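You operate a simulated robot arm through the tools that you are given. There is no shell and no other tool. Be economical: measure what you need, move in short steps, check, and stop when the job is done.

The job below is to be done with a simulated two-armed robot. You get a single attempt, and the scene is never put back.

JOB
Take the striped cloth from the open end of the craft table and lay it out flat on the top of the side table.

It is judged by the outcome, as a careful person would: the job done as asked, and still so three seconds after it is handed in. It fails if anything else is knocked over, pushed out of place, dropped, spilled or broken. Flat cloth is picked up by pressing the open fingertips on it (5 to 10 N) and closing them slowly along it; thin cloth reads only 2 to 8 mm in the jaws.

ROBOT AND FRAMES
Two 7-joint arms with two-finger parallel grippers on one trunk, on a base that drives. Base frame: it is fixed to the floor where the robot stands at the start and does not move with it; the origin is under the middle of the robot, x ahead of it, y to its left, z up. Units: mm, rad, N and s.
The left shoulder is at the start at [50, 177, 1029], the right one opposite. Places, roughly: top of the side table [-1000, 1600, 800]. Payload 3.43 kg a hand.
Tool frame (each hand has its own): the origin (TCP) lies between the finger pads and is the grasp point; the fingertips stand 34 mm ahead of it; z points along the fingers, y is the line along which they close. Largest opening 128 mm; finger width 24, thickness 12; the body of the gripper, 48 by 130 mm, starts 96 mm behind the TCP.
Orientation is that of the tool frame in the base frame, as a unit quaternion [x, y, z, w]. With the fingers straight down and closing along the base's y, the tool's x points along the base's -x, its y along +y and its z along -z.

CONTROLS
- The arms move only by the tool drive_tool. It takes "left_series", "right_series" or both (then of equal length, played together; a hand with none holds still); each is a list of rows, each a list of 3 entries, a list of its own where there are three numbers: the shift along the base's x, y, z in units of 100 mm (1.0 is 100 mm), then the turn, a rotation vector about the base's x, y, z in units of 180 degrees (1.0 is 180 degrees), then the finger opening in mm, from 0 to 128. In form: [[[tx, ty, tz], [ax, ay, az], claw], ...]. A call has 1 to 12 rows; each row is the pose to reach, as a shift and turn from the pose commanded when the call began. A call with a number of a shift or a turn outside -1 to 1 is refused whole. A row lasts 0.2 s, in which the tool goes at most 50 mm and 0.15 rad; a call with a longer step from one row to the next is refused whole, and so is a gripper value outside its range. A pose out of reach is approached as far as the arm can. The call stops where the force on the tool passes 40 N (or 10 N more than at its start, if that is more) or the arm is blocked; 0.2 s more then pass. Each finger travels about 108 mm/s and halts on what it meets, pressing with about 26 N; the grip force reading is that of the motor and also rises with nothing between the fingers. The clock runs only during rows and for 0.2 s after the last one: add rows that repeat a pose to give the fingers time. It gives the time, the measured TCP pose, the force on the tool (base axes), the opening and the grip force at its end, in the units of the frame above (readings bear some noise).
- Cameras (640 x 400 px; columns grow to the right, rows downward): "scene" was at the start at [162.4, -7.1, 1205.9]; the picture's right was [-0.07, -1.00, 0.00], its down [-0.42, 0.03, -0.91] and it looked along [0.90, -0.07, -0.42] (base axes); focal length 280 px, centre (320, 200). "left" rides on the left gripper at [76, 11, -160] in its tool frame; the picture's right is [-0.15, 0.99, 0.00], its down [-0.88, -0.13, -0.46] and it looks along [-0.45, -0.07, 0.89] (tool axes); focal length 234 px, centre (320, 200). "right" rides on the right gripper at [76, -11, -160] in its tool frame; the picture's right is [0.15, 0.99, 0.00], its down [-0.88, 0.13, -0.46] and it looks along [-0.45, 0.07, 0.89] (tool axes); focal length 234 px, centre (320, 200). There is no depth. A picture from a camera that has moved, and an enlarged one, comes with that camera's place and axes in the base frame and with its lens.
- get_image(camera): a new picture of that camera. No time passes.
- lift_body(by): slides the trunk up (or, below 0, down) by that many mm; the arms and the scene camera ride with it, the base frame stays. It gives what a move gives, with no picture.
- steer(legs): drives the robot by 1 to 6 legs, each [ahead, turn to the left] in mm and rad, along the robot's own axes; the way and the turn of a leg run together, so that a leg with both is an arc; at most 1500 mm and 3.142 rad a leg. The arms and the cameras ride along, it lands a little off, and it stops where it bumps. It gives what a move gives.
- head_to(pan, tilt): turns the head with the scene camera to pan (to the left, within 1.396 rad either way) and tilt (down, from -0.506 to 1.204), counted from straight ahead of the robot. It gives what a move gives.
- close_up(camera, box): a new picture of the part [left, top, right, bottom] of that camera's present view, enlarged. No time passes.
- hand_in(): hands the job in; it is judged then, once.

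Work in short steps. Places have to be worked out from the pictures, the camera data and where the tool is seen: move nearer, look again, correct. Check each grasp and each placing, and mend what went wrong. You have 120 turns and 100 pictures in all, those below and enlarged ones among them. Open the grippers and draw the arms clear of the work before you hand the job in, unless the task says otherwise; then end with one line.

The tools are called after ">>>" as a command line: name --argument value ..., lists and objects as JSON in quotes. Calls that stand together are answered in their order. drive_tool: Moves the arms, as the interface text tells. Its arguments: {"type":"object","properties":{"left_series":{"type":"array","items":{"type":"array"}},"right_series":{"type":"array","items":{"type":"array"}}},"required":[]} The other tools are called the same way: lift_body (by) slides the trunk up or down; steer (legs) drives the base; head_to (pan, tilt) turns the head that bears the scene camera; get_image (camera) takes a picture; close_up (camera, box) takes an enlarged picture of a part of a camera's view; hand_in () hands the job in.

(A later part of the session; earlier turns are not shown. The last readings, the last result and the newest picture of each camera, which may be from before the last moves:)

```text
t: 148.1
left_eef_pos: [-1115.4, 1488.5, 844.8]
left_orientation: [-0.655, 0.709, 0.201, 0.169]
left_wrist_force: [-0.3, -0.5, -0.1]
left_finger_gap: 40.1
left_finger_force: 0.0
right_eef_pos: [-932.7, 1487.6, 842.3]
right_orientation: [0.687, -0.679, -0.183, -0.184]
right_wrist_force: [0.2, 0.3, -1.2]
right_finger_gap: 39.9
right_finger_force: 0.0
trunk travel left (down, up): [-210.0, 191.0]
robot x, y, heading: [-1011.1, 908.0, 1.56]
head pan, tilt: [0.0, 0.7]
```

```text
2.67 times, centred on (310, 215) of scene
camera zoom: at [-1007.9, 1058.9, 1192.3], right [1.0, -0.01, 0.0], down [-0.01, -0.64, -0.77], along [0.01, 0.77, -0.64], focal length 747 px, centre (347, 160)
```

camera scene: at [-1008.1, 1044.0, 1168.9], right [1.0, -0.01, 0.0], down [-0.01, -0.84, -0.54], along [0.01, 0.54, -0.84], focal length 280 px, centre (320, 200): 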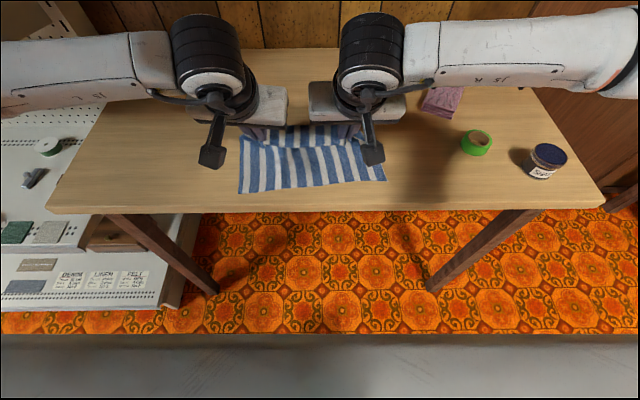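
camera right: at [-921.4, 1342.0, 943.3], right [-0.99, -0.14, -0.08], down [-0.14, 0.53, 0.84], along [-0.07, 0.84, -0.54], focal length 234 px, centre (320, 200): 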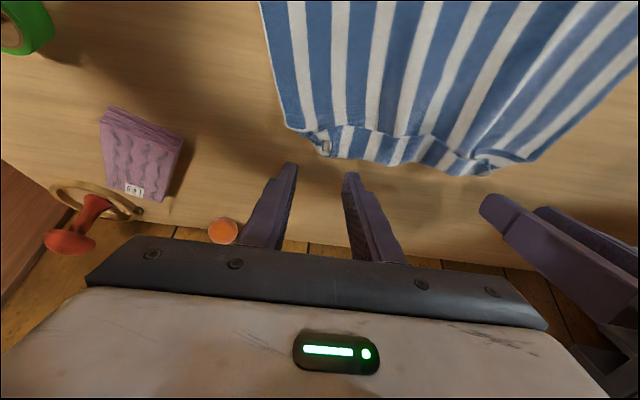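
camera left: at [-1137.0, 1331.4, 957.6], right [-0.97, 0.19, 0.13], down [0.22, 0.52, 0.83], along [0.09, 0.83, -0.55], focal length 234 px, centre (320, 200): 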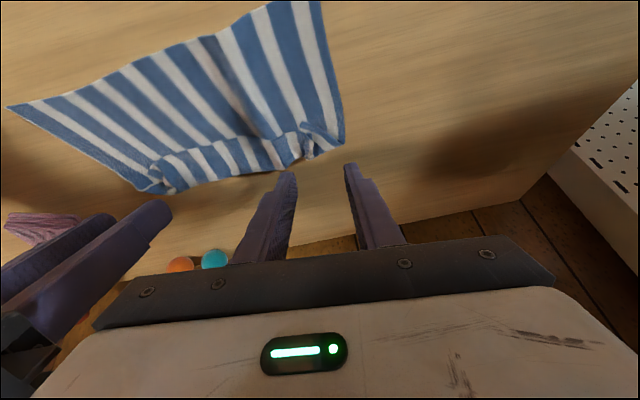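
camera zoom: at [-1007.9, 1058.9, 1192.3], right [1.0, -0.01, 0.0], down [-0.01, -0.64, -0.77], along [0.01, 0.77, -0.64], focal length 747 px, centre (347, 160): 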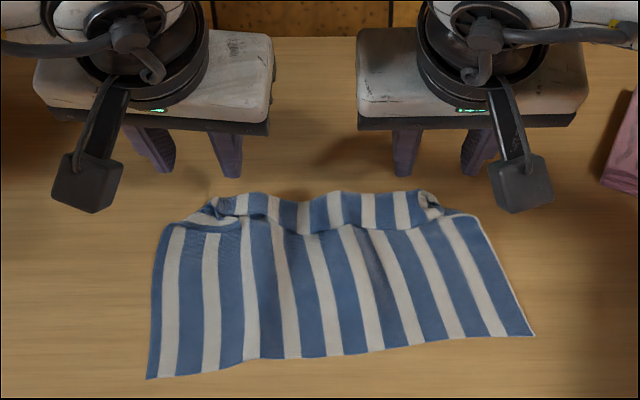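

The cloth is flat apart from a 45 mm strip at the back (y≈1493–1538) still folded toward me. I set the right hand upright, turned so the fingers close front-to-back, over the middle of that strip, and move the left hand aside.

>>> drive_tool --left_series '[[[-0.3, -0.1, 0.1], [0, 0, 0], 40], [[-0.6, -0.3, 0.2], [0, 0, 0], 40], [[-0.9, -0.5, 0.3], [0, 0, 0], 40], [[-1.0, -0.8, 0.3], [0, 0, 0], 40]]' --right_series '[[[0, 0, 0], [-0.042, 0, 0], 30], [[0, 0, 0], [-0.084, 0, 0], 20], [[0, 0, 0], [-0.126, 0, 0], 16], [[0, 0, 0], [-0.167, 0, 0], 16]]'

>>> drive_tool --right_series '[[[0, 0, 0], [0, 0, 0.045], 16], [[-0.1, 0, 0], [0, 0, 0.09], 16], [[-0.2, 0.0, 0], [0, 0, 0.135], 16], [[-0.3, 0.05, 0], [0, 0, 0.18], 16], [[-0.4, 0.1, 0], [0, 0, 0.225], 16], [[-0.5, 0.15, 0], [0, 0, 0.27], 16], [[-0.6, 0.2, 0], [0, 0, 0.315], 16], [[-0.7, 0.24, 0], [0, 0, 0.36], 16], [[-0.75, 0.24, 0], [0, 0, 0.405], 16], [[-0.75, 0.24, 0], [0, 0, 0.45], 16], [[-0.75, 0.24, 0], [0, 0, 0.495], 16], [[-0.75, 0.24, -0.2], [0, 0, 0.5], 16]]'

>>> close_up --camera "scene" --box '[190, 100, 430, 250]'

```text
t: 149.1
left_eef_pos: [-1216.2, 1409.8, 873.4]
left_orientation: [-0.655, 0.709, 0.201, 0.169]
left_wrist_force: [-0.1, -0.3, -0.3]
left_finger_gap: 39.7
left_finger_force: 0.1
right_eef_pos: [-933.8, 1489.1, 843.6]
right_orientation: [0.712, -0.703, 0.0, 0.0]
right_wrist_force: [0.2, -0.4, 0.1]
right_finger_gap: 15.9
right_finger_force: 0.1
trunk travel left (down, up): [-210.0, 191.0]
robot x, y, heading: [-1009.1, 905.4, 1.558]
head pan, tilt: [0.0, 0.7]
```

```text
t: 151.7
left_eef_pos: [-1214.3, 1409.8, 873.6]
left_orientation: [-0.654, 0.71, 0.199, 0.17]
left_wrist_force: [0.0, 0.2, -0.3]
left_finger_gap: 39.8
left_finger_force: 0.0
right_eef_pos: [-995.7, 1257.5, 985.8]
right_orientation: [1.0, -0.029, -0.005, -0.009]
right_wrist_force: [1.0, -0.1, -0.5]
right_finger_gap: 15.9
right_finger_force: 0.0
right hand out of reach, approached as far as the arm can: row 5, 6, 7, 8, 9, 10, 11, 12
trunk travel left (down, up): [-210.0, 191.0]
robot x, y, heading: [-1008.5, 904.7, 1.553]
head pan, tilt: [0.0, 0.7]
```

```text
2.67 times, centred on (310, 175) of scene
camera zoom: at [-1007.7, 1059.0, 1192.3], right [1.0, -0.01, 0.0], down [-0.01, -0.64, -0.77], along [0.01, 0.76, -0.64], focal length 747 px, centre (347, 267)
```

zoom: 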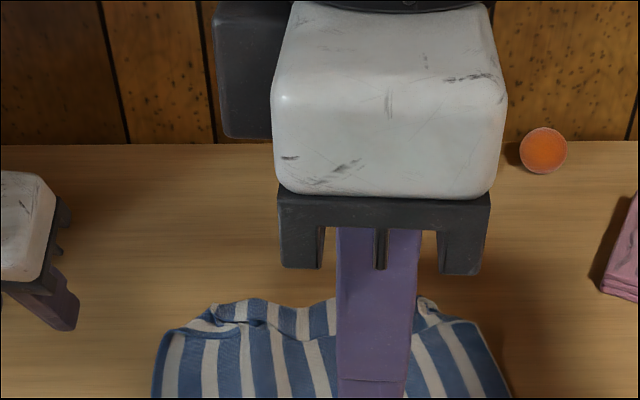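

Turning that way is out of the wrist's range there, so I turn it the other way instead, in two stages at this nearer place.

>>> drive_tool --right_series '[[[0, 0, 0], [0, 0, -0.045], 16], [[0, 0, 0], [0, 0, -0.09], 16], [[0, 0, 0], [0, 0, -0.135], 16], [[0, 0, 0], [0, 0, -0.18], 16], [[0, 0, 0], [0, 0, -0.225], 16], [[0, 0, 0], [0, 0, -0.27], 16], [[0, 0, 0], [0, 0, -0.315], 16], [[0, 0, 0], [0, 0, -0.36], 16], [[0, 0, 0], [0, 0, -0.405], 16], [[0, 0, 0], [0, 0, -0.45], 16], [[0, 0, 0], [0, 0, -0.495], 16]]'

>>> drive_tool --right_series '[[[0, 0, 0], [0, 0, -0.045], 16], [[0, 0, 0], [0, 0, -0.09], 16], [[0, 0, 0], [0, 0, -0.135], 16], [[0, 0, 0], [0, 0, -0.18], 16], [[0, 0, 0], [0, 0, -0.225], 16], [[0, 0, 0], [0, 0, -0.27], 16], [[0, 0, 0], [0, 0, -0.315], 16], [[0, 0, 0], [0, 0, -0.36], 16], [[0, 0, 0], [0, 0, -0.405], 16], [[0, 0, 0], [0, 0, -0.45], 16], [[0, 0, 0], [0, 0, -0.495], 16]]'

```text
t: 154.1
left_eef_pos: [-1215.1, 1410.7, 873.9]
left_orientation: [-0.655, 0.708, 0.201, 0.169]
left_wrist_force: [-0.1, 0.1, 0.4]
left_finger_gap: 40.0
left_finger_force: 0.0
right_eef_pos: [-1005.9, 1255.8, 985.9]
right_orientation: [-0.69, 0.724, -0.001, 0.009]
right_wrist_force: [-0.2, -0.2, 0.0]
right_finger_gap: 16.3
right_finger_force: 0.1
trunk travel left (down, up): [-210.0, 191.0]
robot x, y, heading: [-1011.7, 904.0, 1.559]
head pan, tilt: [0.0, 0.7]
```

```text
t: 156.5
left_eef_pos: [-1214.4, 1410.2, 873.6]
left_orientation: [-0.656, 0.708, 0.2, 0.169]
left_wrist_force: [0.0, 0.3, -0.3]
left_finger_gap: 39.8
left_finger_force: 0.1
right_eef_pos: [-1006.8, 1255.1, 985.9]
right_orientation: [0.016, 1.0, -0.007, 0.006]
right_wrist_force: [0.0, -0.5, -0.6]
right_finger_gap: 16.1
right_finger_force: 0.0
trunk travel left (down, up): [-210.0, 191.0]
robot x, y, heading: [-1011.7, 900.6, 1.561]
head pan, tilt: [0.0, 0.7]
```

Closing front-to-back is reachable this way. I move forward and down over the strip's middle.

>>> drive_tool --right_series '[[[0, 0.1, -0.35], [0, 0, 0], 16], [[0, 0.35, -0.7], [0, 0, 0], 16], [[0, 0.7, -1.0], [0, 0, 0], 16], [[0, 1.0, -1.0], [0, 0, 0], 16]]'

>>> drive_tool --right_series '[[[0, 0.4, 0], [0, 0, 0], 16], [[0, 0.8, -0.2], [0, 0, 0], 16], [[0, 1.0, -0.4], [0, 0, 0], 16]]'

>>> drive_tool --right_series '[[[0, 0.3, 0], [0, 0, 0], 16], [[0, 0.55, 0], [0, 0, 0], 16], [[0, 0.55, -0.3], [0, 0, 0], 16]]'

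>>> close_up --camera "scene" --box '[220, 110, 420, 235]'

```text
t: 157.5
left_eef_pos: [-1215.1, 1410.4, 872.5]
left_orientation: [-0.655, 0.709, 0.2, 0.169]
left_wrist_force: [-0.1, 0.1, 0.7]
left_finger_gap: 40.2
left_finger_force: 0.1
right_eef_pos: [-1005.7, 1356.9, 885.4]
right_orientation: [0.014, 1.0, -0.008, 0.006]
right_wrist_force: [0.4, 0.5, 0.0]
right_finger_gap: 16.2
right_finger_force: 0.0
trunk travel left (down, up): [-210.0, 191.0]
robot x, y, heading: [-1010.8, 900.9, 1.556]
head pan, tilt: [0.0, 0.7]
```

```text
t: 158.3
left_eef_pos: [-1216.5, 1410.0, 873.5]
left_orientation: [-0.655, 0.709, 0.2, 0.169]
left_wrist_force: [0.1, -1.0, -0.7]
left_finger_gap: 40.0
left_finger_force: 0.1
right_eef_pos: [-1004.5, 1455.1, 846.7]
right_orientation: [0.014, 1.0, -0.009, 0.006]
right_wrist_force: [0.1, -0.1, 0.7]
right_finger_gap: 15.6
right_finger_force: 0.1
trunk travel left (down, up): [-210.0, 191.0]
robot x, y, heading: [-1011.8, 902.1, 1.555]
head pan, tilt: [0.0, 0.7]
```

```text
t: 159.1
left_eef_pos: [-1214.3, 1410.0, 872.9]
left_orientation: [-0.655, 0.708, 0.2, 0.169]
left_wrist_force: [-0.3, -0.7, -0.1]
left_finger_gap: 40.2
left_finger_force: 0.0
right_eef_pos: [-1005.3, 1509.6, 815.6]
right_orientation: [0.013, 1.0, -0.008, 0.005]
right_wrist_force: [-0.3, -0.2, 0.1]
right_finger_gap: 16.1
right_finger_force: 0.1
right hand out of reach, approached as far as the arm can: row 2
trunk travel left (down, up): [-210.0, 191.0]
robot x, y, heading: [-1012.2, 904.9, 1.561]
head pan, tilt: [0.0, 0.7]
```

```text
3.20 times, centred on (320, 172) of scene
camera zoom: at [-1007.6, 1059.3, 1192.3], right [1.0, -0.01, 0.0], down [-0.01, -0.64, -0.76], along [0.01, 0.76, -0.64], focal length 896 px, centre (320, 288)
```

zoom: 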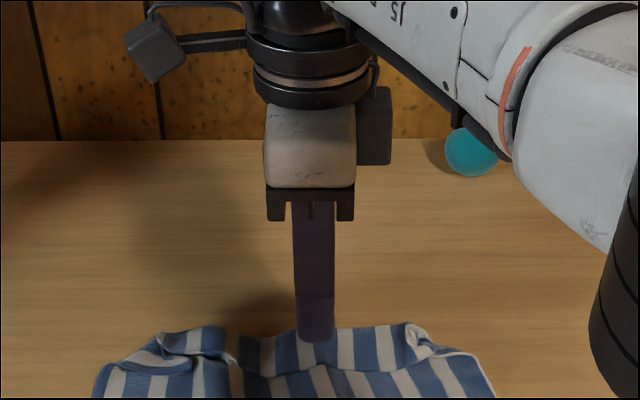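

The fingertips are above the strip, with the near finger at its free edge. I nudge 5 mm forward and lower to a light press.

>>> drive_tool --right_series '[[[0, 0.05, -0.15], [0, 0, 0], 16], [[0, 0.05, -0.25], [0, 0, 0], 16], [[0, 0.05, -0.29], [0, 0, 0], 16]]'

```text
t: 159.9
left_eef_pos: [-1214.8, 1408.9, 874.0]
left_orientation: [-0.656, 0.708, 0.2, 0.169]
left_wrist_force: [-0.5, 0.4, -0.4]
left_finger_gap: 39.7
left_finger_force: 0.0
right_eef_pos: [-1003.5, 1510.5, 792.0]
right_orientation: [0.014, 1.0, -0.008, 0.006]
right_wrist_force: [-0.1, 0.4, -0.3]
right_finger_gap: 15.9
right_finger_force: 0.1
right hand out of reach, approached as far as the arm can: row 1, 2, 3
trunk travel left (down, up): [-210.0, 191.0]
robot x, y, heading: [-1010.0, 901.9, 1.56]
head pan, tilt: [0.0, 0.7]
```

The arm is at its reach limit here, so I raise the hand, drive 40 mm nearer the table, and set it back over the strip.

>>> drive_tool --right_series '[[[0, -0.1, 0.2], [0, 0, 0], 16], [[0, -0.35, 0.4], [0, 0, 0], 16]]'

>>> steer --legs '[[42, 0]]'

```text
t: 160.5
left_eef_pos: [-1216.7, 1410.3, 873.8]
left_orientation: [-0.655, 0.709, 0.201, 0.169]
left_wrist_force: [-0.4, -0.1, -0.5]
left_finger_gap: 39.8
left_finger_force: 0.2
right_eef_pos: [-1001.5, 1477.2, 832.0]
right_orientation: [0.014, 1.0, -0.008, 0.005]
right_wrist_force: [-0.4, -0.9, -0.2]
right_finger_gap: 16.4
right_finger_force: 0.1
trunk travel left (down, up): [-210.0, 191.0]
robot x, y, heading: [-1013.1, 905.2, 1.562]
head pan, tilt: [0.0, 0.7]
```

```text
t: 161.4
left_eef_pos: [-1214.9, 1453.4, 873.9]
left_orientation: [-0.655, 0.709, 0.2, 0.169]
left_wrist_force: [0.3, 0.8, -0.3]
left_finger_gap: 40.2
left_finger_force: 0.1
right_eef_pos: [-1002.1, 1518.8, 831.3]
right_orientation: [0.014, 1.0, -0.008, 0.005]
right_wrist_force: [0.7, 0.4, -1.0]
right_finger_gap: 15.6
right_finger_force: 0.1
trunk travel left (down, up): [-210.0, 191.0]
robot x, y, heading: [-1009.2, 947.6, 1.557]
head pan, tilt: [0.0, 0.7]
```

The position is good (1519). I lower to a light press.

>>> drive_tool --right_series '[[[0, -0.03, -0.25], [0, 0, 0], 16], [[0, -0.03, -0.4], [0, 0, 0], 16], [[0, -0.03, -0.45], [0, 0, 0], 16], [[0, -0.03, -0.47], [0, 0, 0], 16]]'

>>> close_up --camera "scene" --box '[220, 120, 420, 245]'

```text
t: 162.4
left_eef_pos: [-1214.5, 1452.4, 874.2]
left_orientation: [-0.655, 0.709, 0.199, 0.168]
left_wrist_force: [0.1, -0.2, -0.3]
left_finger_gap: 39.8
left_finger_force: 0.0
right_eef_pos: [-1002.4, 1515.7, 785.0]
right_orientation: [0.015, 1.0, -0.007, 0.005]
right_wrist_force: [-0.7, -0.1, 5.9]
right_finger_gap: 15.9
right_finger_force: 0.0
trunk travel left (down, up): [-210.0, 191.0]
robot x, y, heading: [-1009.8, 945.5, 1.56]
head pan, tilt: [0.0, 0.7]
```

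```text
3.20 times, centred on (320, 182) of scene
camera zoom: at [-1007.3, 1100.6, 1192.5], right [1.0, -0.01, 0.0], down [-0.01, -0.64, -0.77], along [0.01, 0.77, -0.64], focal length 896 px, centre (320, 256)
```

zoom: 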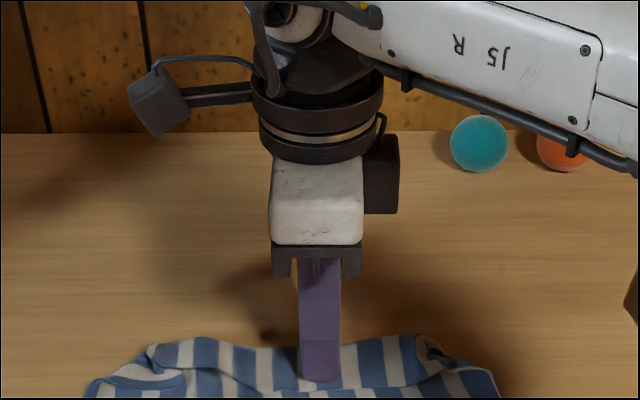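

A 5.9 N press on the strip just inside its free edge. I close slowly, then lift and carry the edge toward the back.

>>> drive_tool --right_series '[[[0, 0, 0], [0, 0, 0], 14], [[0, 0, 0], [0, 0, 0], 12], [[0, 0, 0], [0, 0, 0], 10], [[0, 0, 0], [0, 0, 0], 8], [[0, 0, 0], [0, 0, 0], 6], [[0, 0, 0], [0, 0, 0], 4], [[0, 0, 0], [0, 0, 0], 2], [[0, 0, 0], [0, 0, 0], 0], [[0, 0, 0], [0, 0, 0], 0], [[0, 0, 0.1], [0, 0, 0], 0], [[0, 0, 0.25], [0, 0, 0], 0]]'

>>> close_up --camera "scene" --box '[220, 140, 420, 265]'

```text
t: 164.8
left_eef_pos: [-1215.6, 1452.4, 874.5]
left_orientation: [-0.655, 0.709, 0.2, 0.17]
left_wrist_force: [-0.4, -0.1, 0.2]
left_finger_gap: 39.9
left_finger_force: 0.1
right_eef_pos: [-1001.3, 1515.9, 809.2]
right_orientation: [0.014, 1.0, -0.008, 0.007]
right_wrist_force: [0.7, -0.3, 0.7]
right_finger_gap: 0.0
right_finger_force: 25.3
trunk travel left (down, up): [-210.0, 191.0]
robot x, y, heading: [-1011.4, 947.1, 1.56]
head pan, tilt: [0.0, 0.7]
```

```text
3.20 times, centred on (320, 202) of scene
camera zoom: at [-1007.3, 1101.2, 1192.2], right [1.0, -0.01, 0.0], down [-0.01, -0.64, -0.76], along [0.01, 0.76, -0.64], focal length 896 px, centre (320, 192)
```

zoom: 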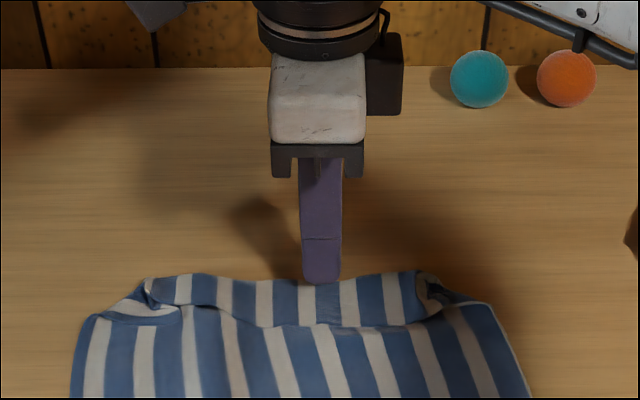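

Nothing was caught, because the far finger was at or beyond the fold (strip really y≈1486–1526). I shift 10 mm toward me, press a little more and repeat.

>>> drive_tool --right_series '[[[0, -0.1, 0], [0, 0, 0], 16], [[0, -0.1, -0.15], [0, 0, 0], 16], [[0, -0.1, -0.26], [0, 0, 0], 16], [[0, -0.1, -0.27], [0, 0, 0], 14], [[0, -0.1, -0.27], [0, 0, 0], 12], [[0, -0.1, -0.27], [0, 0, 0], 10], [[0, -0.1, -0.27], [0, 0, 0], 8], [[0, -0.1, -0.27], [0, 0, 0], 6], [[0, -0.1, -0.27], [0, 0, 0], 4], [[0, -0.1, -0.27], [0, 0, 0], 2], [[0, -0.1, -0.27], [0, 0, 0], 0], [[0, -0.1, -0.27], [0, 0, 0], 0]]'

```text
t: 167.4
left_eef_pos: [-1214.7, 1450.7, 875.9]
left_orientation: [-0.655, 0.708, 0.201, 0.17]
left_wrist_force: [0.8, 0.3, 0.5]
left_finger_gap: 39.7
left_finger_force: 0.0
right_eef_pos: [-1003.2, 1505.9, 785.4]
right_orientation: [0.013, 1.0, -0.005, 0.006]
right_wrist_force: [-1.1, 2.4, 24.4]
right_finger_gap: 1.8
right_finger_force: 25.8
trunk travel left (down, up): [-210.0, 191.0]
robot x, y, heading: [-1011.2, 945.3, 1.558]
head pan, tilt: [0.0, 0.7]
```

Caught (1.8 mm). I lift gently to see whether it is just the strip.

>>> drive_tool --right_series '[[[0, 0, 0.1], [0, 0, 0], 0], [[0, 0.05, 0.25], [0, 0, 0], 0], [[0, 0.1, 0.4], [0, 0, 0], 0]]'

>>> close_up --camera "scene" --box '[220, 140, 420, 265]'

```text
t: 168.2
left_eef_pos: [-1215.2, 1452.7, 873.1]
left_orientation: [-0.655, 0.709, 0.2, 0.169]
left_wrist_force: [0.1, -0.2, 0.0]
left_finger_gap: 39.7
left_finger_force: 0.1
right_eef_pos: [-1002.1, 1516.1, 822.1]
right_orientation: [0.014, 1.0, -0.007, 0.005]
right_wrist_force: [0.1, -0.3, -0.7]
right_finger_gap: 1.7
right_finger_force: 26.1
trunk travel left (down, up): [-210.0, 191.0]
robot x, y, heading: [-1009.2, 946.1, 1.555]
head pan, tilt: [0.0, 0.7]
```

```text
3.20 times, centred on (320, 202) of scene
camera zoom: at [-1007.4, 1101.1, 1192.2], right [1.0, -0.01, 0.0], down [-0.01, -0.64, -0.77], along [0.01, 0.77, -0.64], focal length 896 px, centre (320, 192)
```

zoom: 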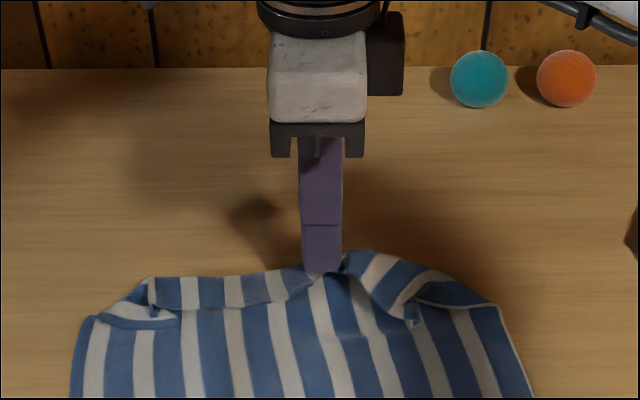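

The middle of the strip's free edge is up in the fingers. I carry it toward the back with some tilt for reach and lay it down beyond the fold.

>>> drive_tool --right_series '[[[0, 0.12, 0.05], [0.04, 0, 0], 0], [[0, 0.24, 0.05], [0.08, 0, 0], 0], [[0, 0.36, 0], [0.12, 0, 0], 0], [[0, 0.48, -0.1], [0.14, 0, 0], 0], [[0, 0.55, -0.22], [0.14, 0, 0], 0], [[0, 0.55, -0.3], [0.14, 0, 0], 0]]'

>>> close_up --camera "scene" --box '[220, 120, 420, 245]'

```text
t: 169.6
left_eef_pos: [-1214.5, 1452.2, 873.2]
left_orientation: [-0.655, 0.709, 0.199, 0.169]
left_wrist_force: [0.0, 1.0, 0.0]
left_finger_gap: 40.0
left_finger_force: 0.1
right_eef_pos: [-1001.5, 1571.5, 793.1]
right_orientation: [0.015, 0.978, 0.21, 0.002]
right_wrist_force: [0.6, 0.0, 0.5]
right_finger_gap: 1.6
right_finger_force: 25.5
trunk travel left (down, up): [-210.0, 191.0]
robot x, y, heading: [-1007.1, 947.1, 1.557]
head pan, tilt: [0.0, 0.7]
```

```text
3.20 times, centred on (320, 182) of scene
camera zoom: at [-1007.3, 1101.2, 1192.3], right [1.0, -0.01, 0.0], down [-0.01, -0.64, -0.76], along [0.01, 0.76, -0.64], focal length 896 px, centre (320, 256)
```

zoom: 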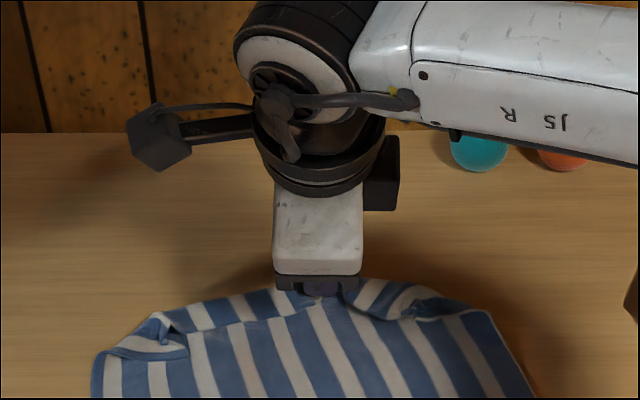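

The middle is unfolding. I drag it 45 mm further back at low height to stretch the strip out and pull the corners straight.

>>> drive_tool --right_series '[[[0, 0.15, -0.03], [0, 0, 0], 0], [[0, 0.3, -0.05], [0, 0, 0], 0], [[0, 0.45, -0.05], [0, 0, 0], 0], [[0, 0.45, -0.1], [0, 0, 0], 0]]'

>>> close_up --camera "scene" --box '[210, 110, 430, 250]'

```text
t: 170.6
left_eef_pos: [-1214.1, 1450.8, 875.0]
left_orientation: [-0.655, 0.709, 0.2, 0.17]
left_wrist_force: [0.3, -1.0, -0.6]
left_finger_gap: 39.8
left_finger_force: 0.0
right_eef_pos: [-1002.9, 1617.1, 788.1]
right_orientation: [0.015, 0.977, 0.214, 0.001]
right_wrist_force: [1.5, -2.5, 14.1]
right_finger_gap: 2.0
right_finger_force: 26.4
trunk travel left (down, up): [-210.0, 191.0]
robot x, y, heading: [-1011.1, 942.6, 1.556]
head pan, tilt: [0.0, 0.7]
```

```text
2.86 times, centred on (320, 180) of scene
camera zoom: at [-1007.3, 1099.7, 1192.9], right [1.0, -0.01, 0.0], down [-0.01, -0.64, -0.77], along [0.01, 0.77, -0.64], focal length 800 px, centre (320, 257)
```

zoom: 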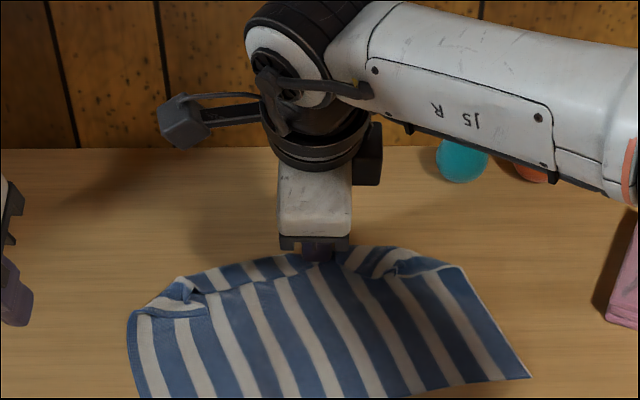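

The middle is flat now, and only the two side parts of the strip are still folded over. I release, take the right hand up and aside, and set the left hand upright and turned to close front-to-back.

>>> drive_tool --left_series '[[[0, 0, 0], [-0.042, 0, 0], 30], [[0, 0, 0], [-0.084, 0, 0], 20], [[0, 0, 0], [-0.126, 0, 0], 16], [[0, 0, 0], [-0.167, 0, 0], 16], [[0, 0, 0], [-0.167, 0, 0], 16], [[0, 0, 0], [-0.167, 0, 0], 16], [[0, 0, 0], [-0.167, 0, 0], 16], [[0, 0, 0], [-0.167, 0, 0], 16]]' --right_series '[[[0, 0, 0.05], [0, 0, 0], 5], [[0, 0, 0.05], [0, 0, 0], 10], [[0, 0, 0.05], [0, 0, 0], 16], [[0, 0, 0.25], [0, 0, 0], 16], [[0, -0.1, 0.6], [0, 0, 0], 16], [[0.3, -0.3, 0.7], [0, 0, 0], 16], [[0.6, -0.6, 0.7], [0, 0, 0], 16], [[0.9, -0.9, 0.7], [0, 0, 0], 16]]'

>>> drive_tool --left_series '[[[0, 0, 0], [0, 0, 0.045], 16], [[0, 0, 0], [0, 0, 0.09], 16], [[0, 0, 0], [0, 0, 0.135], 16], [[0, 0, 0], [0, 0, 0.18], 16], [[0, 0, 0], [0, 0, 0.225], 16], [[0, 0, 0], [0, 0, 0.27], 16], [[0, 0, 0], [0, 0, 0.315], 16], [[0, 0, 0], [0, 0, 0.36], 16], [[0, 0, 0], [0, 0, 0.405], 16], [[0, 0, 0], [0, 0, 0.45], 16], [[0, 0, 0], [0, 0, 0.495], 16], [[0, 0, 0], [0, 0, 0.51], 16]]'

>>> close_up --camera "scene" --box '[210, 130, 430, 270]'

```text
t: 172.4
left_eef_pos: [-1213.7, 1452.4, 873.4]
left_orientation: [-0.676, 0.736, 0.01, -0.007]
left_wrist_force: [0.0, -0.2, 0.4]
left_finger_gap: 16.1
left_finger_force: 0.1
right_eef_pos: [-911.3, 1524.6, 854.2]
right_orientation: [0.016, 0.978, 0.21, 0.002]
right_wrist_force: [-0.2, 0.6, 0.0]
right_finger_gap: 15.8
right_finger_force: 0.0
trunk travel left (down, up): [-210.0, 191.0]
robot x, y, heading: [-1009.4, 947.6, 1.56]
head pan, tilt: [0.0, 0.7]
```

```text
t: 175.0
left_eef_pos: [-1214.1, 1452.5, 874.1]
left_orientation: [1.0, -0.026, -0.002, 0.011]
left_wrist_force: [-0.7, 0.6, 0.2]
left_finger_gap: 16.2
left_finger_force: 0.1
right_eef_pos: [-912.8, 1524.2, 853.4]
right_orientation: [0.016, 0.978, 0.21, 0.002]
right_wrist_force: [-0.3, 0.1, 0.5]
right_finger_gap: 16.0
right_finger_force: 0.1
trunk travel left (down, up): [-210.0, 191.0]
robot x, y, heading: [-1010.6, 947.4, 1.557]
head pan, tilt: [0.0, 0.7]
```

```text
2.86 times, centred on (320, 200) of scene
camera zoom: at [-1007.3, 1101.2, 1192.3], right [1.0, -0.01, 0.0], down [-0.01, -0.64, -0.76], along [0.01, 0.76, -0.64], focal length 800 px, centre (320, 200)
```

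zoom: 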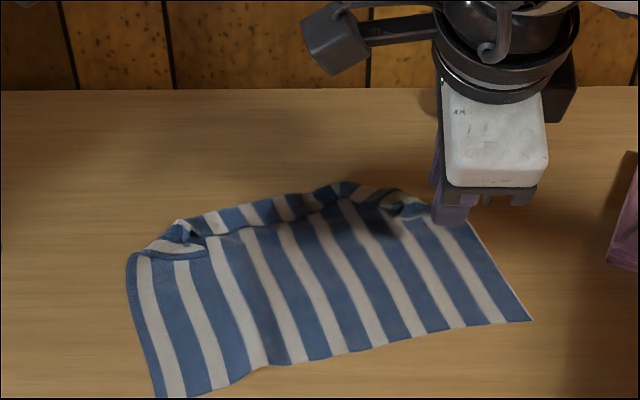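

The strip sprang partly back when the fingers opened in contact; next time I'll lift before opening. The cloth has also gone a bit far for the arms. I set both hands upright on the main part near its sides, press lightly and slide the cloth about 85 mm toward me.

>>> drive_tool --left_series '[[[0.3, 0.15, 0], [0, 0, 0], 10], [[0.6, 0.3, -0.2], [0, 0, 0], 10], [[0.99, 0.5, -0.4], [0, 0, 0], 10], [[0.99, 0.55, -0.7], [0, 0, 0], 10], [[0.99, 0.55, -0.86], [0, 0, 0], 10], [[0.99, 0.55, -0.91], [0, 0, 0], 10]]' --right_series '[[[0.1, -0.05, 0], [-0.04, 0, 0], 10], [[0.2, -0.1, 0], [-0.08, 0, 0], 10], [[0.2, -0.15, 0], [-0.12, 0, 0], 10], [[0.2, -0.15, -0.3], [-0.14, 0, 0], 10], [[0.2, -0.15, -0.64], [-0.14, 0, 0], 10], [[0.2, -0.15, -0.71], [-0.14, 0, 0], 10]]'

```text
t: 176.4
left_eef_pos: [-1114.8, 1507.4, 785.9]
left_orientation: [1.0, -0.027, -0.001, 0.009]
left_wrist_force: [-0.7, 0.6, 6.4]
left_finger_gap: 10.3
left_finger_force: 0.7
right_eef_pos: [-891.7, 1511.3, 784.8]
right_orientation: [0.014, 1.0, -0.006, 0.004]
right_wrist_force: [0.9, -2.1, 13.2]
right_finger_gap: 9.8
right_finger_force: 0.0
trunk travel left (down, up): [-210.0, 191.0]
robot x, y, heading: [-1010.3, 946.6, 1.563]
head pan, tilt: [0.0, 0.7]
```

Contact on both sides (6 and 13 N). I slide toward me and lift.

>>> drive_tool --left_series '[[[0, -0.15, -0.02], [0, 0, 0], 10], [[0, -0.3, -0.02], [0, 0, 0], 10], [[0, -0.45, -0.02], [0, 0, 0], 10], [[0, -0.6, -0.02], [0, 0, 0], 10], [[0, -0.75, -0.02], [0, 0, 0], 10], [[0, -0.85, -0.02], [0, 0, 0], 10], [[0, -0.85, 0.3], [0, 0, 0], 10], [[-0.3, -0.85, 0.7], [0, 0, 0], 10], [[-0.7, -0.85, 0.9], [0, 0, 0], 10]]' --right_series '[[[0, -0.15, 0], [0, 0, 0], 10], [[0, -0.3, 0], [0, 0, 0], 10], [[0, -0.45, 0], [0, 0, 0], 10], [[0, -0.6, 0], [0, 0, 0], 10], [[0, -0.75, 0], [0, 0, 0], 10], [[0, -0.85, 0], [0, 0, 0], 10], [[0, -0.85, 0.3], [0, 0, 0], 10], [[0.2, -0.85, 0.7], [0, 0, 0], 10], [[0.4, -0.85, 0.9], [0, 0, 0], 10]]'

>>> close_up --camera "scene" --box '[200, 150, 440, 300]'

```text
t: 178.4
left_eef_pos: [-1183.3, 1421.1, 874.0]
left_orientation: [1.0, -0.027, -0.002, 0.012]
left_wrist_force: [-0.2, 1.0, -0.6]
left_finger_gap: 10.0
left_finger_force: 0.1
right_eef_pos: [-850.9, 1426.6, 871.9]
right_orientation: [0.015, 1.0, -0.008, 0.007]
right_wrist_force: [1.2, 0.1, -0.3]
right_finger_gap: 9.8
right_finger_force: 0.1
trunk travel left (down, up): [-210.0, 191.0]
robot x, y, heading: [-1012.4, 947.5, 1.559]
head pan, tilt: [0.0, 0.7]
```

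```text
2.67 times, centred on (320, 225) of scene
camera zoom: at [-1007.4, 1100.9, 1192.2], right [1.0, -0.01, 0.0], down [-0.01, -0.64, -0.77], along [0.01, 0.77, -0.64], focal length 747 px, centre (320, 133)
```

zoom: 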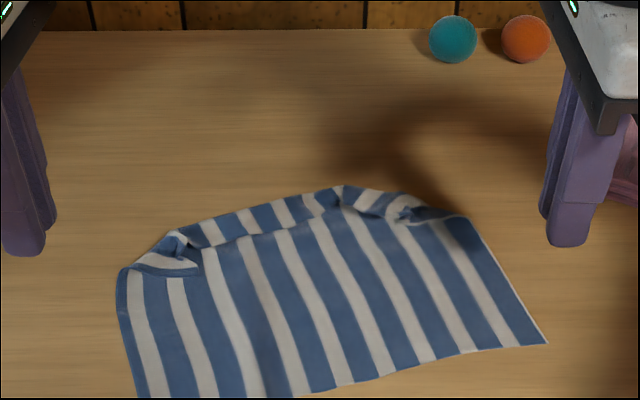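

The slide worked and the view is clear. The strip's left half has its free edge along (−1064,1496)–(−993,1528). I turn the right hand 24° to close square to it and bring it over (−1061,1513), moving the left hand out of the way.

>>> drive_tool --left_series '[[[-0.4, -0.2, 0], [0, 0, 0], 10], [[-0.8, -0.5, 0], [0, 0, 0], 10], [[-0.8, -0.6, 0], [0, 0, 0], 10], [[-0.8, -0.6, 0], [0, 0, 0], 10]]' --right_series '[[[-0.3, 0.2, 0], [0, 0, 0.04], 10], [[-0.6, 0.4, 0], [0, 0, 0.08], 10], [[-0.9, 0.6, 0], [0, 0, 0.12], 10], [[-1.0, 0.7, 0], [0, 0, 0.133], 10]]'

>>> drive_tool --right_series '[[[-0.4, 0.1, 0], [0, 0, 0], 10], [[-0.8, 0.15, 0], [0, 0, 0], 10], [[-1.0, 0.16, -0.3], [0, 0, 0], 10], [[-1.0, 0.16, -0.6], [0, 0, 0], 10]]'

>>> drive_tool --right_series '[[[-0.1, 0, -0.1], [0, 0, 0], 10], [[-0.1, 0, -0.2], [0, 0, 0], 10], [[-0.1, 0, -0.26], [0, 0, 0], 10], [[-0.1, 0, -0.28], [0, 0, 0], 10]]'

```text
t: 179.4
left_eef_pos: [-1265.7, 1362.6, 873.6]
left_orientation: [1.0, -0.027, -0.002, 0.012]
left_wrist_force: [0.2, -0.4, 0.3]
left_finger_gap: 10.2
left_finger_force: 0.0
right_eef_pos: [-951.7, 1495.0, 871.8]
right_orientation: [-0.195, 0.981, -0.007, 0.008]
right_wrist_force: [-0.2, 0.3, -0.4]
right_finger_gap: 10.0
right_finger_force: 0.2
trunk travel left (down, up): [-210.0, 191.0]
robot x, y, heading: [-1008.3, 943.4, 1.558]
head pan, tilt: [0.0, 0.7]
```

```text
t: 180.4
left_eef_pos: [-1265.9, 1362.2, 874.0]
left_orientation: [1.0, -0.027, -0.002, 0.011]
left_wrist_force: [-0.2, -0.8, 0.3]
left_finger_gap: 9.9
left_finger_force: 0.0
right_eef_pos: [-1053.2, 1512.0, 811.5]
right_orientation: [-0.194, 0.981, -0.006, 0.008]
right_wrist_force: [0.1, 0.7, -0.2]
right_finger_gap: 9.7
right_finger_force: 0.0
trunk travel left (down, up): [-210.0, 191.0]
robot x, y, heading: [-1011.7, 943.8, 1.556]
head pan, tilt: [0.0, 0.7]
```

```text
t: 181.4
left_eef_pos: [-1265.0, 1361.9, 874.8]
left_orientation: [1.0, -0.027, -0.003, 0.011]
left_wrist_force: [0.0, -0.2, -0.3]
left_finger_gap: 10.1
left_finger_force: 0.1
right_eef_pos: [-1062.7, 1512.3, 785.8]
right_orientation: [-0.192, 0.981, -0.004, 0.007]
right_wrist_force: [1.1, -0.3, 10.8]
right_finger_gap: 10.2
right_finger_force: 0.1
trunk travel left (down, up): [-210.0, 191.0]
robot x, y, heading: [-1011.7, 947.2, 1.556]
head pan, tilt: [0.0, 0.7]
```

The press reads 10.8 N on the strip. I close slowly and lift a little, then read the gap.

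>>> drive_tool --right_series '[[[0, 0, 0], [0, 0, 0], 8], [[0, 0, 0], [0, 0, 0], 6], [[0, 0, 0], [0, 0, 0], 4], [[0, 0, 0], [0, 0, 0], 2], [[0, 0, 0], [0, 0, 0], 0], [[0, 0, 0], [0, 0, 0], 0], [[0, 0, 0.1], [0, 0, 0], 0], [[0, 0, 0.25], [0, 0, 0], 0], [[-0.02, 0.05, 0.35], [0, 0, 0], 0]]'

>>> close_up --camera "scene" --box '[200, 150, 440, 300]'

```text
t: 183.4
left_eef_pos: [-1265.2, 1361.9, 873.6]
left_orientation: [1.0, -0.027, -0.002, 0.011]
left_wrist_force: [0.1, 0.0, 0.9]
left_finger_gap: 9.9
left_finger_force: 0.0
right_eef_pos: [-1062.6, 1516.9, 818.6]
right_orientation: [-0.193, 0.981, -0.008, 0.006]
right_wrist_force: [0.0, -0.3, 0.5]
right_finger_gap: 0.2
right_finger_force: 26.0
trunk travel left (down, up): [-210.0, 191.0]
robot x, y, heading: [-1010.8, 945.5, 1.557]
head pan, tilt: [0.0, 0.7]
```

```text
2.67 times, centred on (320, 225) of scene
camera zoom: at [-1007.4, 1101.1, 1192.3], right [1.0, -0.01, 0.0], down [-0.01, -0.64, -0.77], along [0.01, 0.77, -0.64], focal length 747 px, centre (320, 133)
```

zoom: 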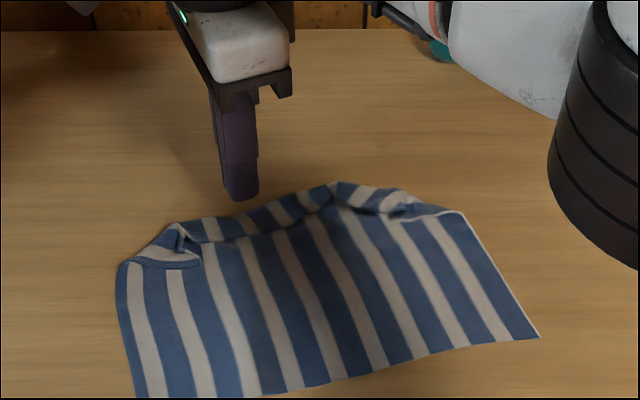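

That missed, because the strip here is only about as deep as the two fingers. A different way: pin the main part with the right hand, and with the closed left fingertips press lightly on the strip's free edge and drag it backward so it rolls open.

>>> drive_tool --right_series '[[[0.2, -0.05, 0.2], [0, 0, 0], 0], [[0.5, -0.2, 0.4], [0, 0, 0], 0], [[0.8, -0.4, 0.4], [0, 0, 0], 0], [[1.0, -0.6, 0.4], [0, 0, 0], 0]]' --left_series '[[[0, 0, 0], [0, 0, 0], 0], [[0, 0, 0], [0, 0, 0], 0], [[0.2, 0.2, 0], [0, 0, 0], 0], [[0.5, 0.5, 0], [0, 0, 0], 0]]'

>>> drive_tool --right_series '[[[0.3, -0.1, 0], [0, 0, 0], 0], [[0.62, -0.27, -0.2], [0, 0, 0], 0], [[0.62, -0.27, -0.5], [0, 0, 0], 0], [[0.62, -0.27, -0.7], [0, 0, 0], 0], [[0.62, -0.27, -0.77], [0, 0, 0], 0]]' --left_series '[[[0.3, 0.25, 0], [0, 0, 0], 0], [[0.6, 0.5, 0], [0, 0, 0], 0], [[0.9, 0.7, 0], [0, 0, 0], 0], [[1.0, 0.95, 0], [0, 0, 0], 0], [[1.0, 1.0, -0.1], [0, 0, 0], 0]]'

>>> drive_tool --left_series '[[[0.4, 0, -0.2], [0, 0, 0], 0], [[0.63, 0, -0.45], [0, 0, 0], 0], [[0.63, 0, -0.65], [0, 0, 0], 0], [[0.63, 0, -0.74], [0, 0, 0], 0]]' --right_series '[[[0, 0, 0], [0, 0, 0], 0], [[0, 0, 0], [0, 0, 0], 0], [[0, 0, -0.01], [0, 0, 0], 0], [[0, 0, -0.02], [0, 0, 0], 0]]'

```text
t: 184.4
left_eef_pos: [-1213.8, 1412.6, 873.0]
left_orientation: [1.0, -0.027, -0.002, 0.011]
left_wrist_force: [0.8, -1.0, -0.8]
left_finger_gap: 0.1
left_finger_force: 25.8
right_eef_pos: [-962.3, 1455.9, 858.7]
right_orientation: [-0.194, 0.981, -0.007, 0.007]
right_wrist_force: [0.5, 0.6, -0.3]
right_finger_gap: 0.0
right_finger_force: 25.5
trunk travel left (down, up): [-210.0, 191.0]
robot x, y, heading: [-1009.8, 946.0, 1.561]
head pan, tilt: [0.0, 0.7]
```

```text
t: 185.6
left_eef_pos: [-1115.4, 1510.9, 865.9]
left_orientation: [1.0, -0.027, -0.002, 0.01]
left_wrist_force: [0.2, 0.3, 0.2]
left_finger_gap: 0.1
left_finger_force: 25.9
right_eef_pos: [-901.7, 1430.3, 785.1]
right_orientation: [-0.193, 0.981, -0.003, 0.006]
right_wrist_force: [4.5, -3.8, 23.6]
right_finger_gap: 0.0
right_finger_force: 26.2
trunk travel left (down, up): [-210.0, 191.0]
robot x, y, heading: [-1008.2, 949.2, 1.549]
head pan, tilt: [0.0, 0.7]
```

```text
t: 186.6
left_eef_pos: [-1052.2, 1510.3, 788.0]
left_orientation: [1.0, -0.027, -0.002, 0.011]
left_wrist_force: [-0.2, 0.2, -0.7]
left_finger_gap: 0.0
left_finger_force: 26.1
right_eef_pos: [-903.2, 1433.3, 784.9]
right_orientation: [-0.194, 0.981, 0.0, 0.006]
right_wrist_force: [0.5, -1.2, 13.0]
right_finger_gap: 0.2
right_finger_force: 25.6
trunk travel left (down, up): [-210.0, 191.0]
robot x, y, heading: [-1009.4, 947.5, 1.555]
head pan, tilt: [0.0, 0.7]
stopped in row 4 (right hand): the force on the tool passed its limit (the readings are from after the stop); the commanded pose is now the measured one
```

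The right hand pins with about 13 N. Now the left tip goes down lightly and drags the strip's edge backward.

>>> drive_tool --left_series '[[[0, 0, -0.04], [0, 0, 0], 0], [[-0.02, 0.06, -0.05], [0, 0, 0], 0], [[-0.05, 0.13, -0.05], [0, 0, 0], 0], [[-0.08, 0.2, -0.05], [0, 0, 0], 0], [[-0.11, 0.27, -0.05], [0, 0, 0], 0], [[-0.14, 0.34, -0.05], [0, 0, 0], 0], [[-0.17, 0.42, -0.05], [0, 0, 0], 0], [[-0.2, 0.5, -0.05], [0, 0, 0], 0]]'

>>> close_up --camera "scene" --box '[200, 150, 440, 300]'

```text
t: 188.4
left_eef_pos: [-1071.9, 1560.6, 785.8]
left_orientation: [1.0, -0.027, -0.002, 0.009]
left_wrist_force: [4.3, -7.0, 15.5]
left_finger_gap: 0.0
left_finger_force: 25.7
right_eef_pos: [-902.3, 1431.3, 785.2]
right_orientation: [-0.193, 0.981, -0.001, 0.006]
right_wrist_force: [-2.9, 7.0, 15.5]
right_finger_gap: 0.0
right_finger_force: 26.1
trunk travel left (down, up): [-210.0, 191.0]
robot x, y, heading: [-1008.4, 945.4, 1.556]
head pan, tilt: [0.0, 0.7]
```

```text
2.67 times, centred on (320, 225) of scene
camera zoom: at [-1007.3, 1098.5, 1192.8], right [1.0, -0.01, 0.0], down [-0.01, -0.64, -0.77], along [0.01, 0.77, -0.64], focal length 747 px, centre (320, 133)
```

zoom: 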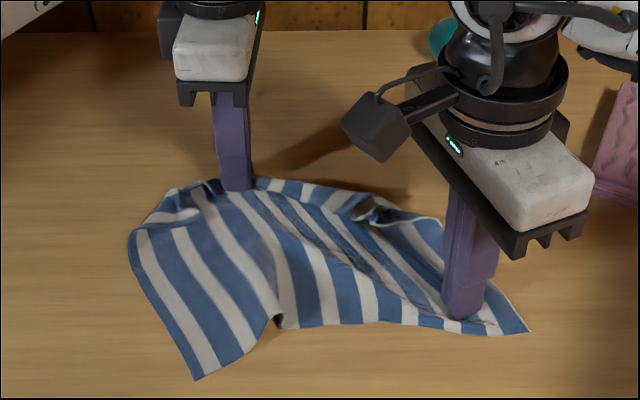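

It works: under the left finger the strip has rolled open. I repeat at the left corner, lifting, setting down at (−1118,1518) and dragging backward.

>>> drive_tool --left_series '[[[0, 0, 0.15], [0, 0, 0], 0], [[0, 0, 0.35], [0, 0, 0], 0], [[-0.25, -0.2, 0.35], [0, 0, 0], 0], [[-0.46, -0.43, 0.35], [0, 0, 0], 0], [[-0.46, -0.43, 0.1], [0, 0, 0], 0], [[-0.46, -0.43, 0.0], [0, 0, 0], 0], [[-0.48, -0.33, 0.0], [0, 0, 0], 0], [[-0.51, -0.22, 0.0], [0, 0, 0], 0], [[-0.54, -0.11, 0.0], [0, 0, 0], 0], [[-0.57, 0.0, 0.0], [0, 0, 0], 0], [[-0.6, 0.1, 0.0], [0, 0, 0], 0]]'

>>> get_image --camera "scene"

```text
t: 190.8
left_eef_pos: [-1132.0, 1569.8, 786.5]
left_orientation: [1.0, -0.028, -0.001, 0.01]
left_wrist_force: [3.7, -6.5, 16.1]
left_finger_gap: 0.0
left_finger_force: 25.9
right_eef_pos: [-902.3, 1431.1, 785.6]
right_orientation: [-0.192, 0.981, 0.0, 0.006]
right_wrist_force: [-2.2, 5.6, 17.0]
right_finger_gap: 0.0
right_finger_force: 25.6
trunk travel left (down, up): [-210.0, 191.0]
robot x, y, heading: [-1008.8, 945.9, 1.554]
head pan, tilt: [0.0, 0.7]
```

```text
3 pictures are left
camera scene: at [-1007.1, 1098.4, 1192.9], right [1.0, -0.01, 0.0], down [-0.01, -0.64, -0.77], along [0.01, 0.77, -0.64], focal length 280 px, centre (320, 200)
```

scene: 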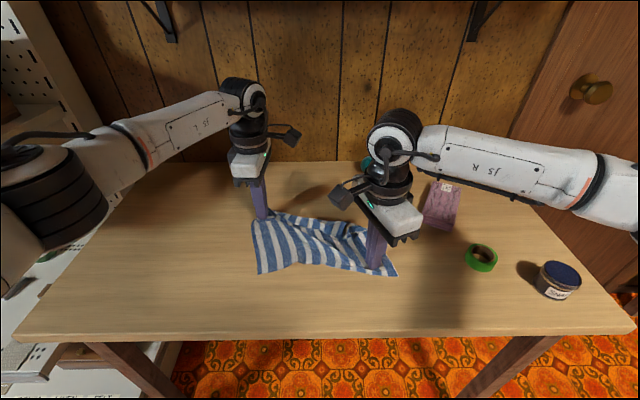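

The left side is opened. Now I hold with the left hand and do the same on the right side: lift the right hand, set down at (−945,1517), drag backward.

>>> drive_tool --right_series '[[[0, 0, 0.15], [0, 0, 0], 0], [[0, 0, 0.4], [0, 0, 0], 0], [[-0.15, 0.3, 0.4], [0, 0, 0], 0], [[-0.3, 0.6, 0.4], [0, 0, 0], 0], [[-0.43, 0.86, 0.4], [0, 0, 0], 0], [[-0.43, 0.86, 0.15], [0, 0, 0], 0], [[-0.43, 0.86, 0.03], [0, 0, 0], 0]]'

>>> drive_tool --right_series '[[[0, 0, -0.03], [0, 0, 0], 0], [[0.02, 0.08, -0.03], [0, 0, 0], 0], [[0.04, 0.17, -0.03], [0, 0, 0], 0], [[0.06, 0.26, -0.03], [0, 0, 0], 0], [[0.09, 0.35, -0.03], [0, 0, 0], 0], [[0.12, 0.45, -0.03], [0, 0, 0], 0], [[0.14, 0.52, -0.03], [0, 0, 0], 0]]'

>>> drive_tool --right_series '[[[0, 0, 0.15], [0, 0, 0], 0], [[0, 0, 0.35], [0, 0, 0], 0], [[0.1, -0.3, 0.35], [0, 0, 0], 0], [[0.2, -0.6, 0.35], [0, 0, 0], 0], [[0.2, -0.6, 0.1], [0, 0, 0], 0], [[0.2, -0.6, 0.0], [0, 0, 0], 0], [[0.23, -0.5, 0.0], [0, 0, 0], 0], [[0.26, -0.4, 0.0], [0, 0, 0], 0], [[0.3, -0.3, 0.0], [0, 0, 0], 0], [[0.34, -0.2, 0.0], [0, 0, 0], 0], [[0.38, -0.1, 0.0], [0, 0, 0], 0]]'

```text
t: 192.4
left_eef_pos: [-1132.3, 1569.5, 785.6]
left_orientation: [1.0, -0.027, -0.001, 0.009]
left_wrist_force: [2.5, -0.9, 19.3]
left_finger_gap: 0.0
left_finger_force: 25.4
right_eef_pos: [-945.1, 1518.4, 786.8]
right_orientation: [-0.193, 0.981, -0.001, 0.006]
right_wrist_force: [1.5, -0.7, 2.3]
right_finger_gap: 0.1
right_finger_force: 26.9
trunk travel left (down, up): [-210.0, 191.0]
robot x, y, heading: [-1004.7, 949.6, 1.555]
head pan, tilt: [0.0, 0.7]
```

```text
t: 194.0
left_eef_pos: [-1131.4, 1569.5, 787.4]
left_orientation: [1.0, -0.027, -0.002, 0.009]
left_wrist_force: [2.0, 3.2, 15.5]
left_finger_gap: 0.3
left_finger_force: 25.8
right_eef_pos: [-930.7, 1567.5, 785.7]
right_orientation: [-0.193, 0.981, 0.0, 0.007]
right_wrist_force: [-1.8, -4.0, 14.6]
right_finger_gap: 0.2
right_finger_force: 25.5
trunk travel left (down, up): [-210.0, 191.0]
robot x, y, heading: [-1013.9, 941.8, 1.559]
head pan, tilt: [0.0, 0.7]
```

```text
t: 196.4
left_eef_pos: [-1133.1, 1569.5, 785.8]
left_orientation: [1.0, -0.027, -0.001, 0.01]
left_wrist_force: [-1.0, -1.6, 19.2]
left_finger_gap: 0.0
left_finger_force: 25.6
right_eef_pos: [-893.6, 1557.7, 784.7]
right_orientation: [-0.193, 0.981, -0.002, 0.007]
right_wrist_force: [-1.7, -0.9, 6.6]
right_finger_gap: 0.3
right_finger_force: 25.9
trunk travel left (down, up): [-210.0, 191.0]
robot x, y, heading: [-1008.3, 946.1, 1.559]
head pan, tilt: [0.0, 0.7]
```

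I lift both hands straight up and part them, then take a careful look.

>>> drive_tool --left_series '[[[0, 0, 0.15], [0, 0, 0], 0], [[0, 0, 0.4], [0, 0, 0], 0], [[-0.4, -0.2, 0.6], [0, 0, 0], 0], [[-0.8, -0.5, 0.6], [0, 0, 0], 0], [[-1.0, -0.9, 0.6], [0, 0, 0], 0]]' --right_series '[[[0, 0, 0.15], [0, 0, 0], 0], [[0, 0, 0.4], [0, 0, 0], 0], [[0.3, -0.2, 0.7], [0, 0, 0], 0], [[0.6, -0.5, 0.7], [0, 0, 0], 0], [[0.9, -0.8, 0.7], [0, 0, 0], 0]]'

>>> close_up --camera "scene" --box '[200, 150, 440, 300]'

```text
t: 197.6
left_eef_pos: [-1235.7, 1481.4, 845.5]
left_orientation: [1.0, -0.027, -0.002, 0.011]
left_wrist_force: [-0.1, 0.3, -0.8]
left_finger_gap: 0.3
left_finger_force: 26.6
right_eef_pos: [-804.4, 1479.6, 853.1]
right_orientation: [-0.193, 0.981, -0.002, 0.007]
right_wrist_force: [-0.1, -0.3, -0.8]
right_finger_gap: 0.0
right_finger_force: 26.1
trunk travel left (down, up): [-210.0, 191.0]
robot x, y, heading: [-1008.2, 949.0, 1.557]
head pan, tilt: [0.0, 0.7]
```

```text
2.67 times, centred on (320, 225) of scene
camera zoom: at [-1007.2, 1100.8, 1192.4], right [1.0, -0.01, 0.0], down [-0.01, -0.64, -0.77], along [0.01, 0.77, -0.64], focal length 747 px, centre (320, 133)
```

zoom: 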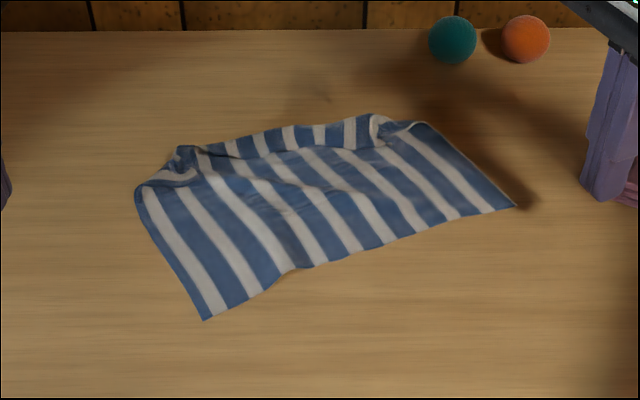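

The strip keeps folding back and only two pictures remain, so I take another way. The near edge is clean and the fingers should be upright (my tilt caused the fold). First I slide and straighten the cloth toward me with both closed fingertips pressing on it.

>>> drive_tool --left_series '[[[0.35, 0, 0], [0, 0, 0], 0], [[0.7, 0, 0], [0, 0, 0], 0], [[1.0, 0.05, 0], [0, 0, 0], 0], [[1.0, 0.09, -0.2], [0, 0, 0], 0]]' --right_series '[[[-0.3, 0.25, 0], [0, 0, 0], 0], [[-0.6, 0.5, 0], [0, 0, 0], 0], [[-0.89, 0.75, 0], [0, 0, 0], 0], [[-0.89, 0.75, -0.25], [0, 0, 0], 0]]'

>>> drive_tool --left_series '[[[0.35, 0, -0.15], [0, 0, 0], 0], [[0.35, 0, -0.35], [0, 0, 0], 0], [[0.35, 0, -0.43], [0, 0, 0], 0]]' --right_series '[[[0, 0, -0.15], [0, 0, 0], 0], [[0, 0, -0.38], [0, 0, 0], 0], [[0, 0, -0.45], [0, 0, 0], 0]]'

```text
t: 198.6
left_eef_pos: [-1132.7, 1489.0, 822.4]
left_orientation: [1.0, -0.027, -0.003, 0.011]
left_wrist_force: [0.5, 0.4, -0.2]
left_finger_gap: 0.1
left_finger_force: 26.2
right_eef_pos: [-893.8, 1555.3, 828.7]
right_orientation: [-0.193, 0.981, -0.002, 0.006]
right_wrist_force: [-0.9, -1.1, -0.9]
right_finger_gap: 0.0
right_finger_force: 25.7
trunk travel left (down, up): [-210.0, 191.0]
robot x, y, heading: [-1010.2, 945.2, 1.556]
head pan, tilt: [0.0, 0.7]
```

```text
t: 199.4
left_eef_pos: [-1097.7, 1489.7, 785.0]
left_orientation: [1.0, -0.027, -0.001, 0.007]
left_wrist_force: [-2.9, -3.3, 24.7]
left_finger_gap: 0.0
left_finger_force: 26.0
right_eef_pos: [-892.6, 1554.2, 784.3]
right_orientation: [-0.193, 0.981, -0.001, 0.006]
right_wrist_force: [0.3, 0.7, 1.6]
right_finger_gap: 0.0
right_finger_force: 26.6
trunk travel left (down, up): [-210.0, 191.0]
robot x, y, heading: [-1010.1, 943.8, 1.557]
head pan, tilt: [0.0, 0.7]
```

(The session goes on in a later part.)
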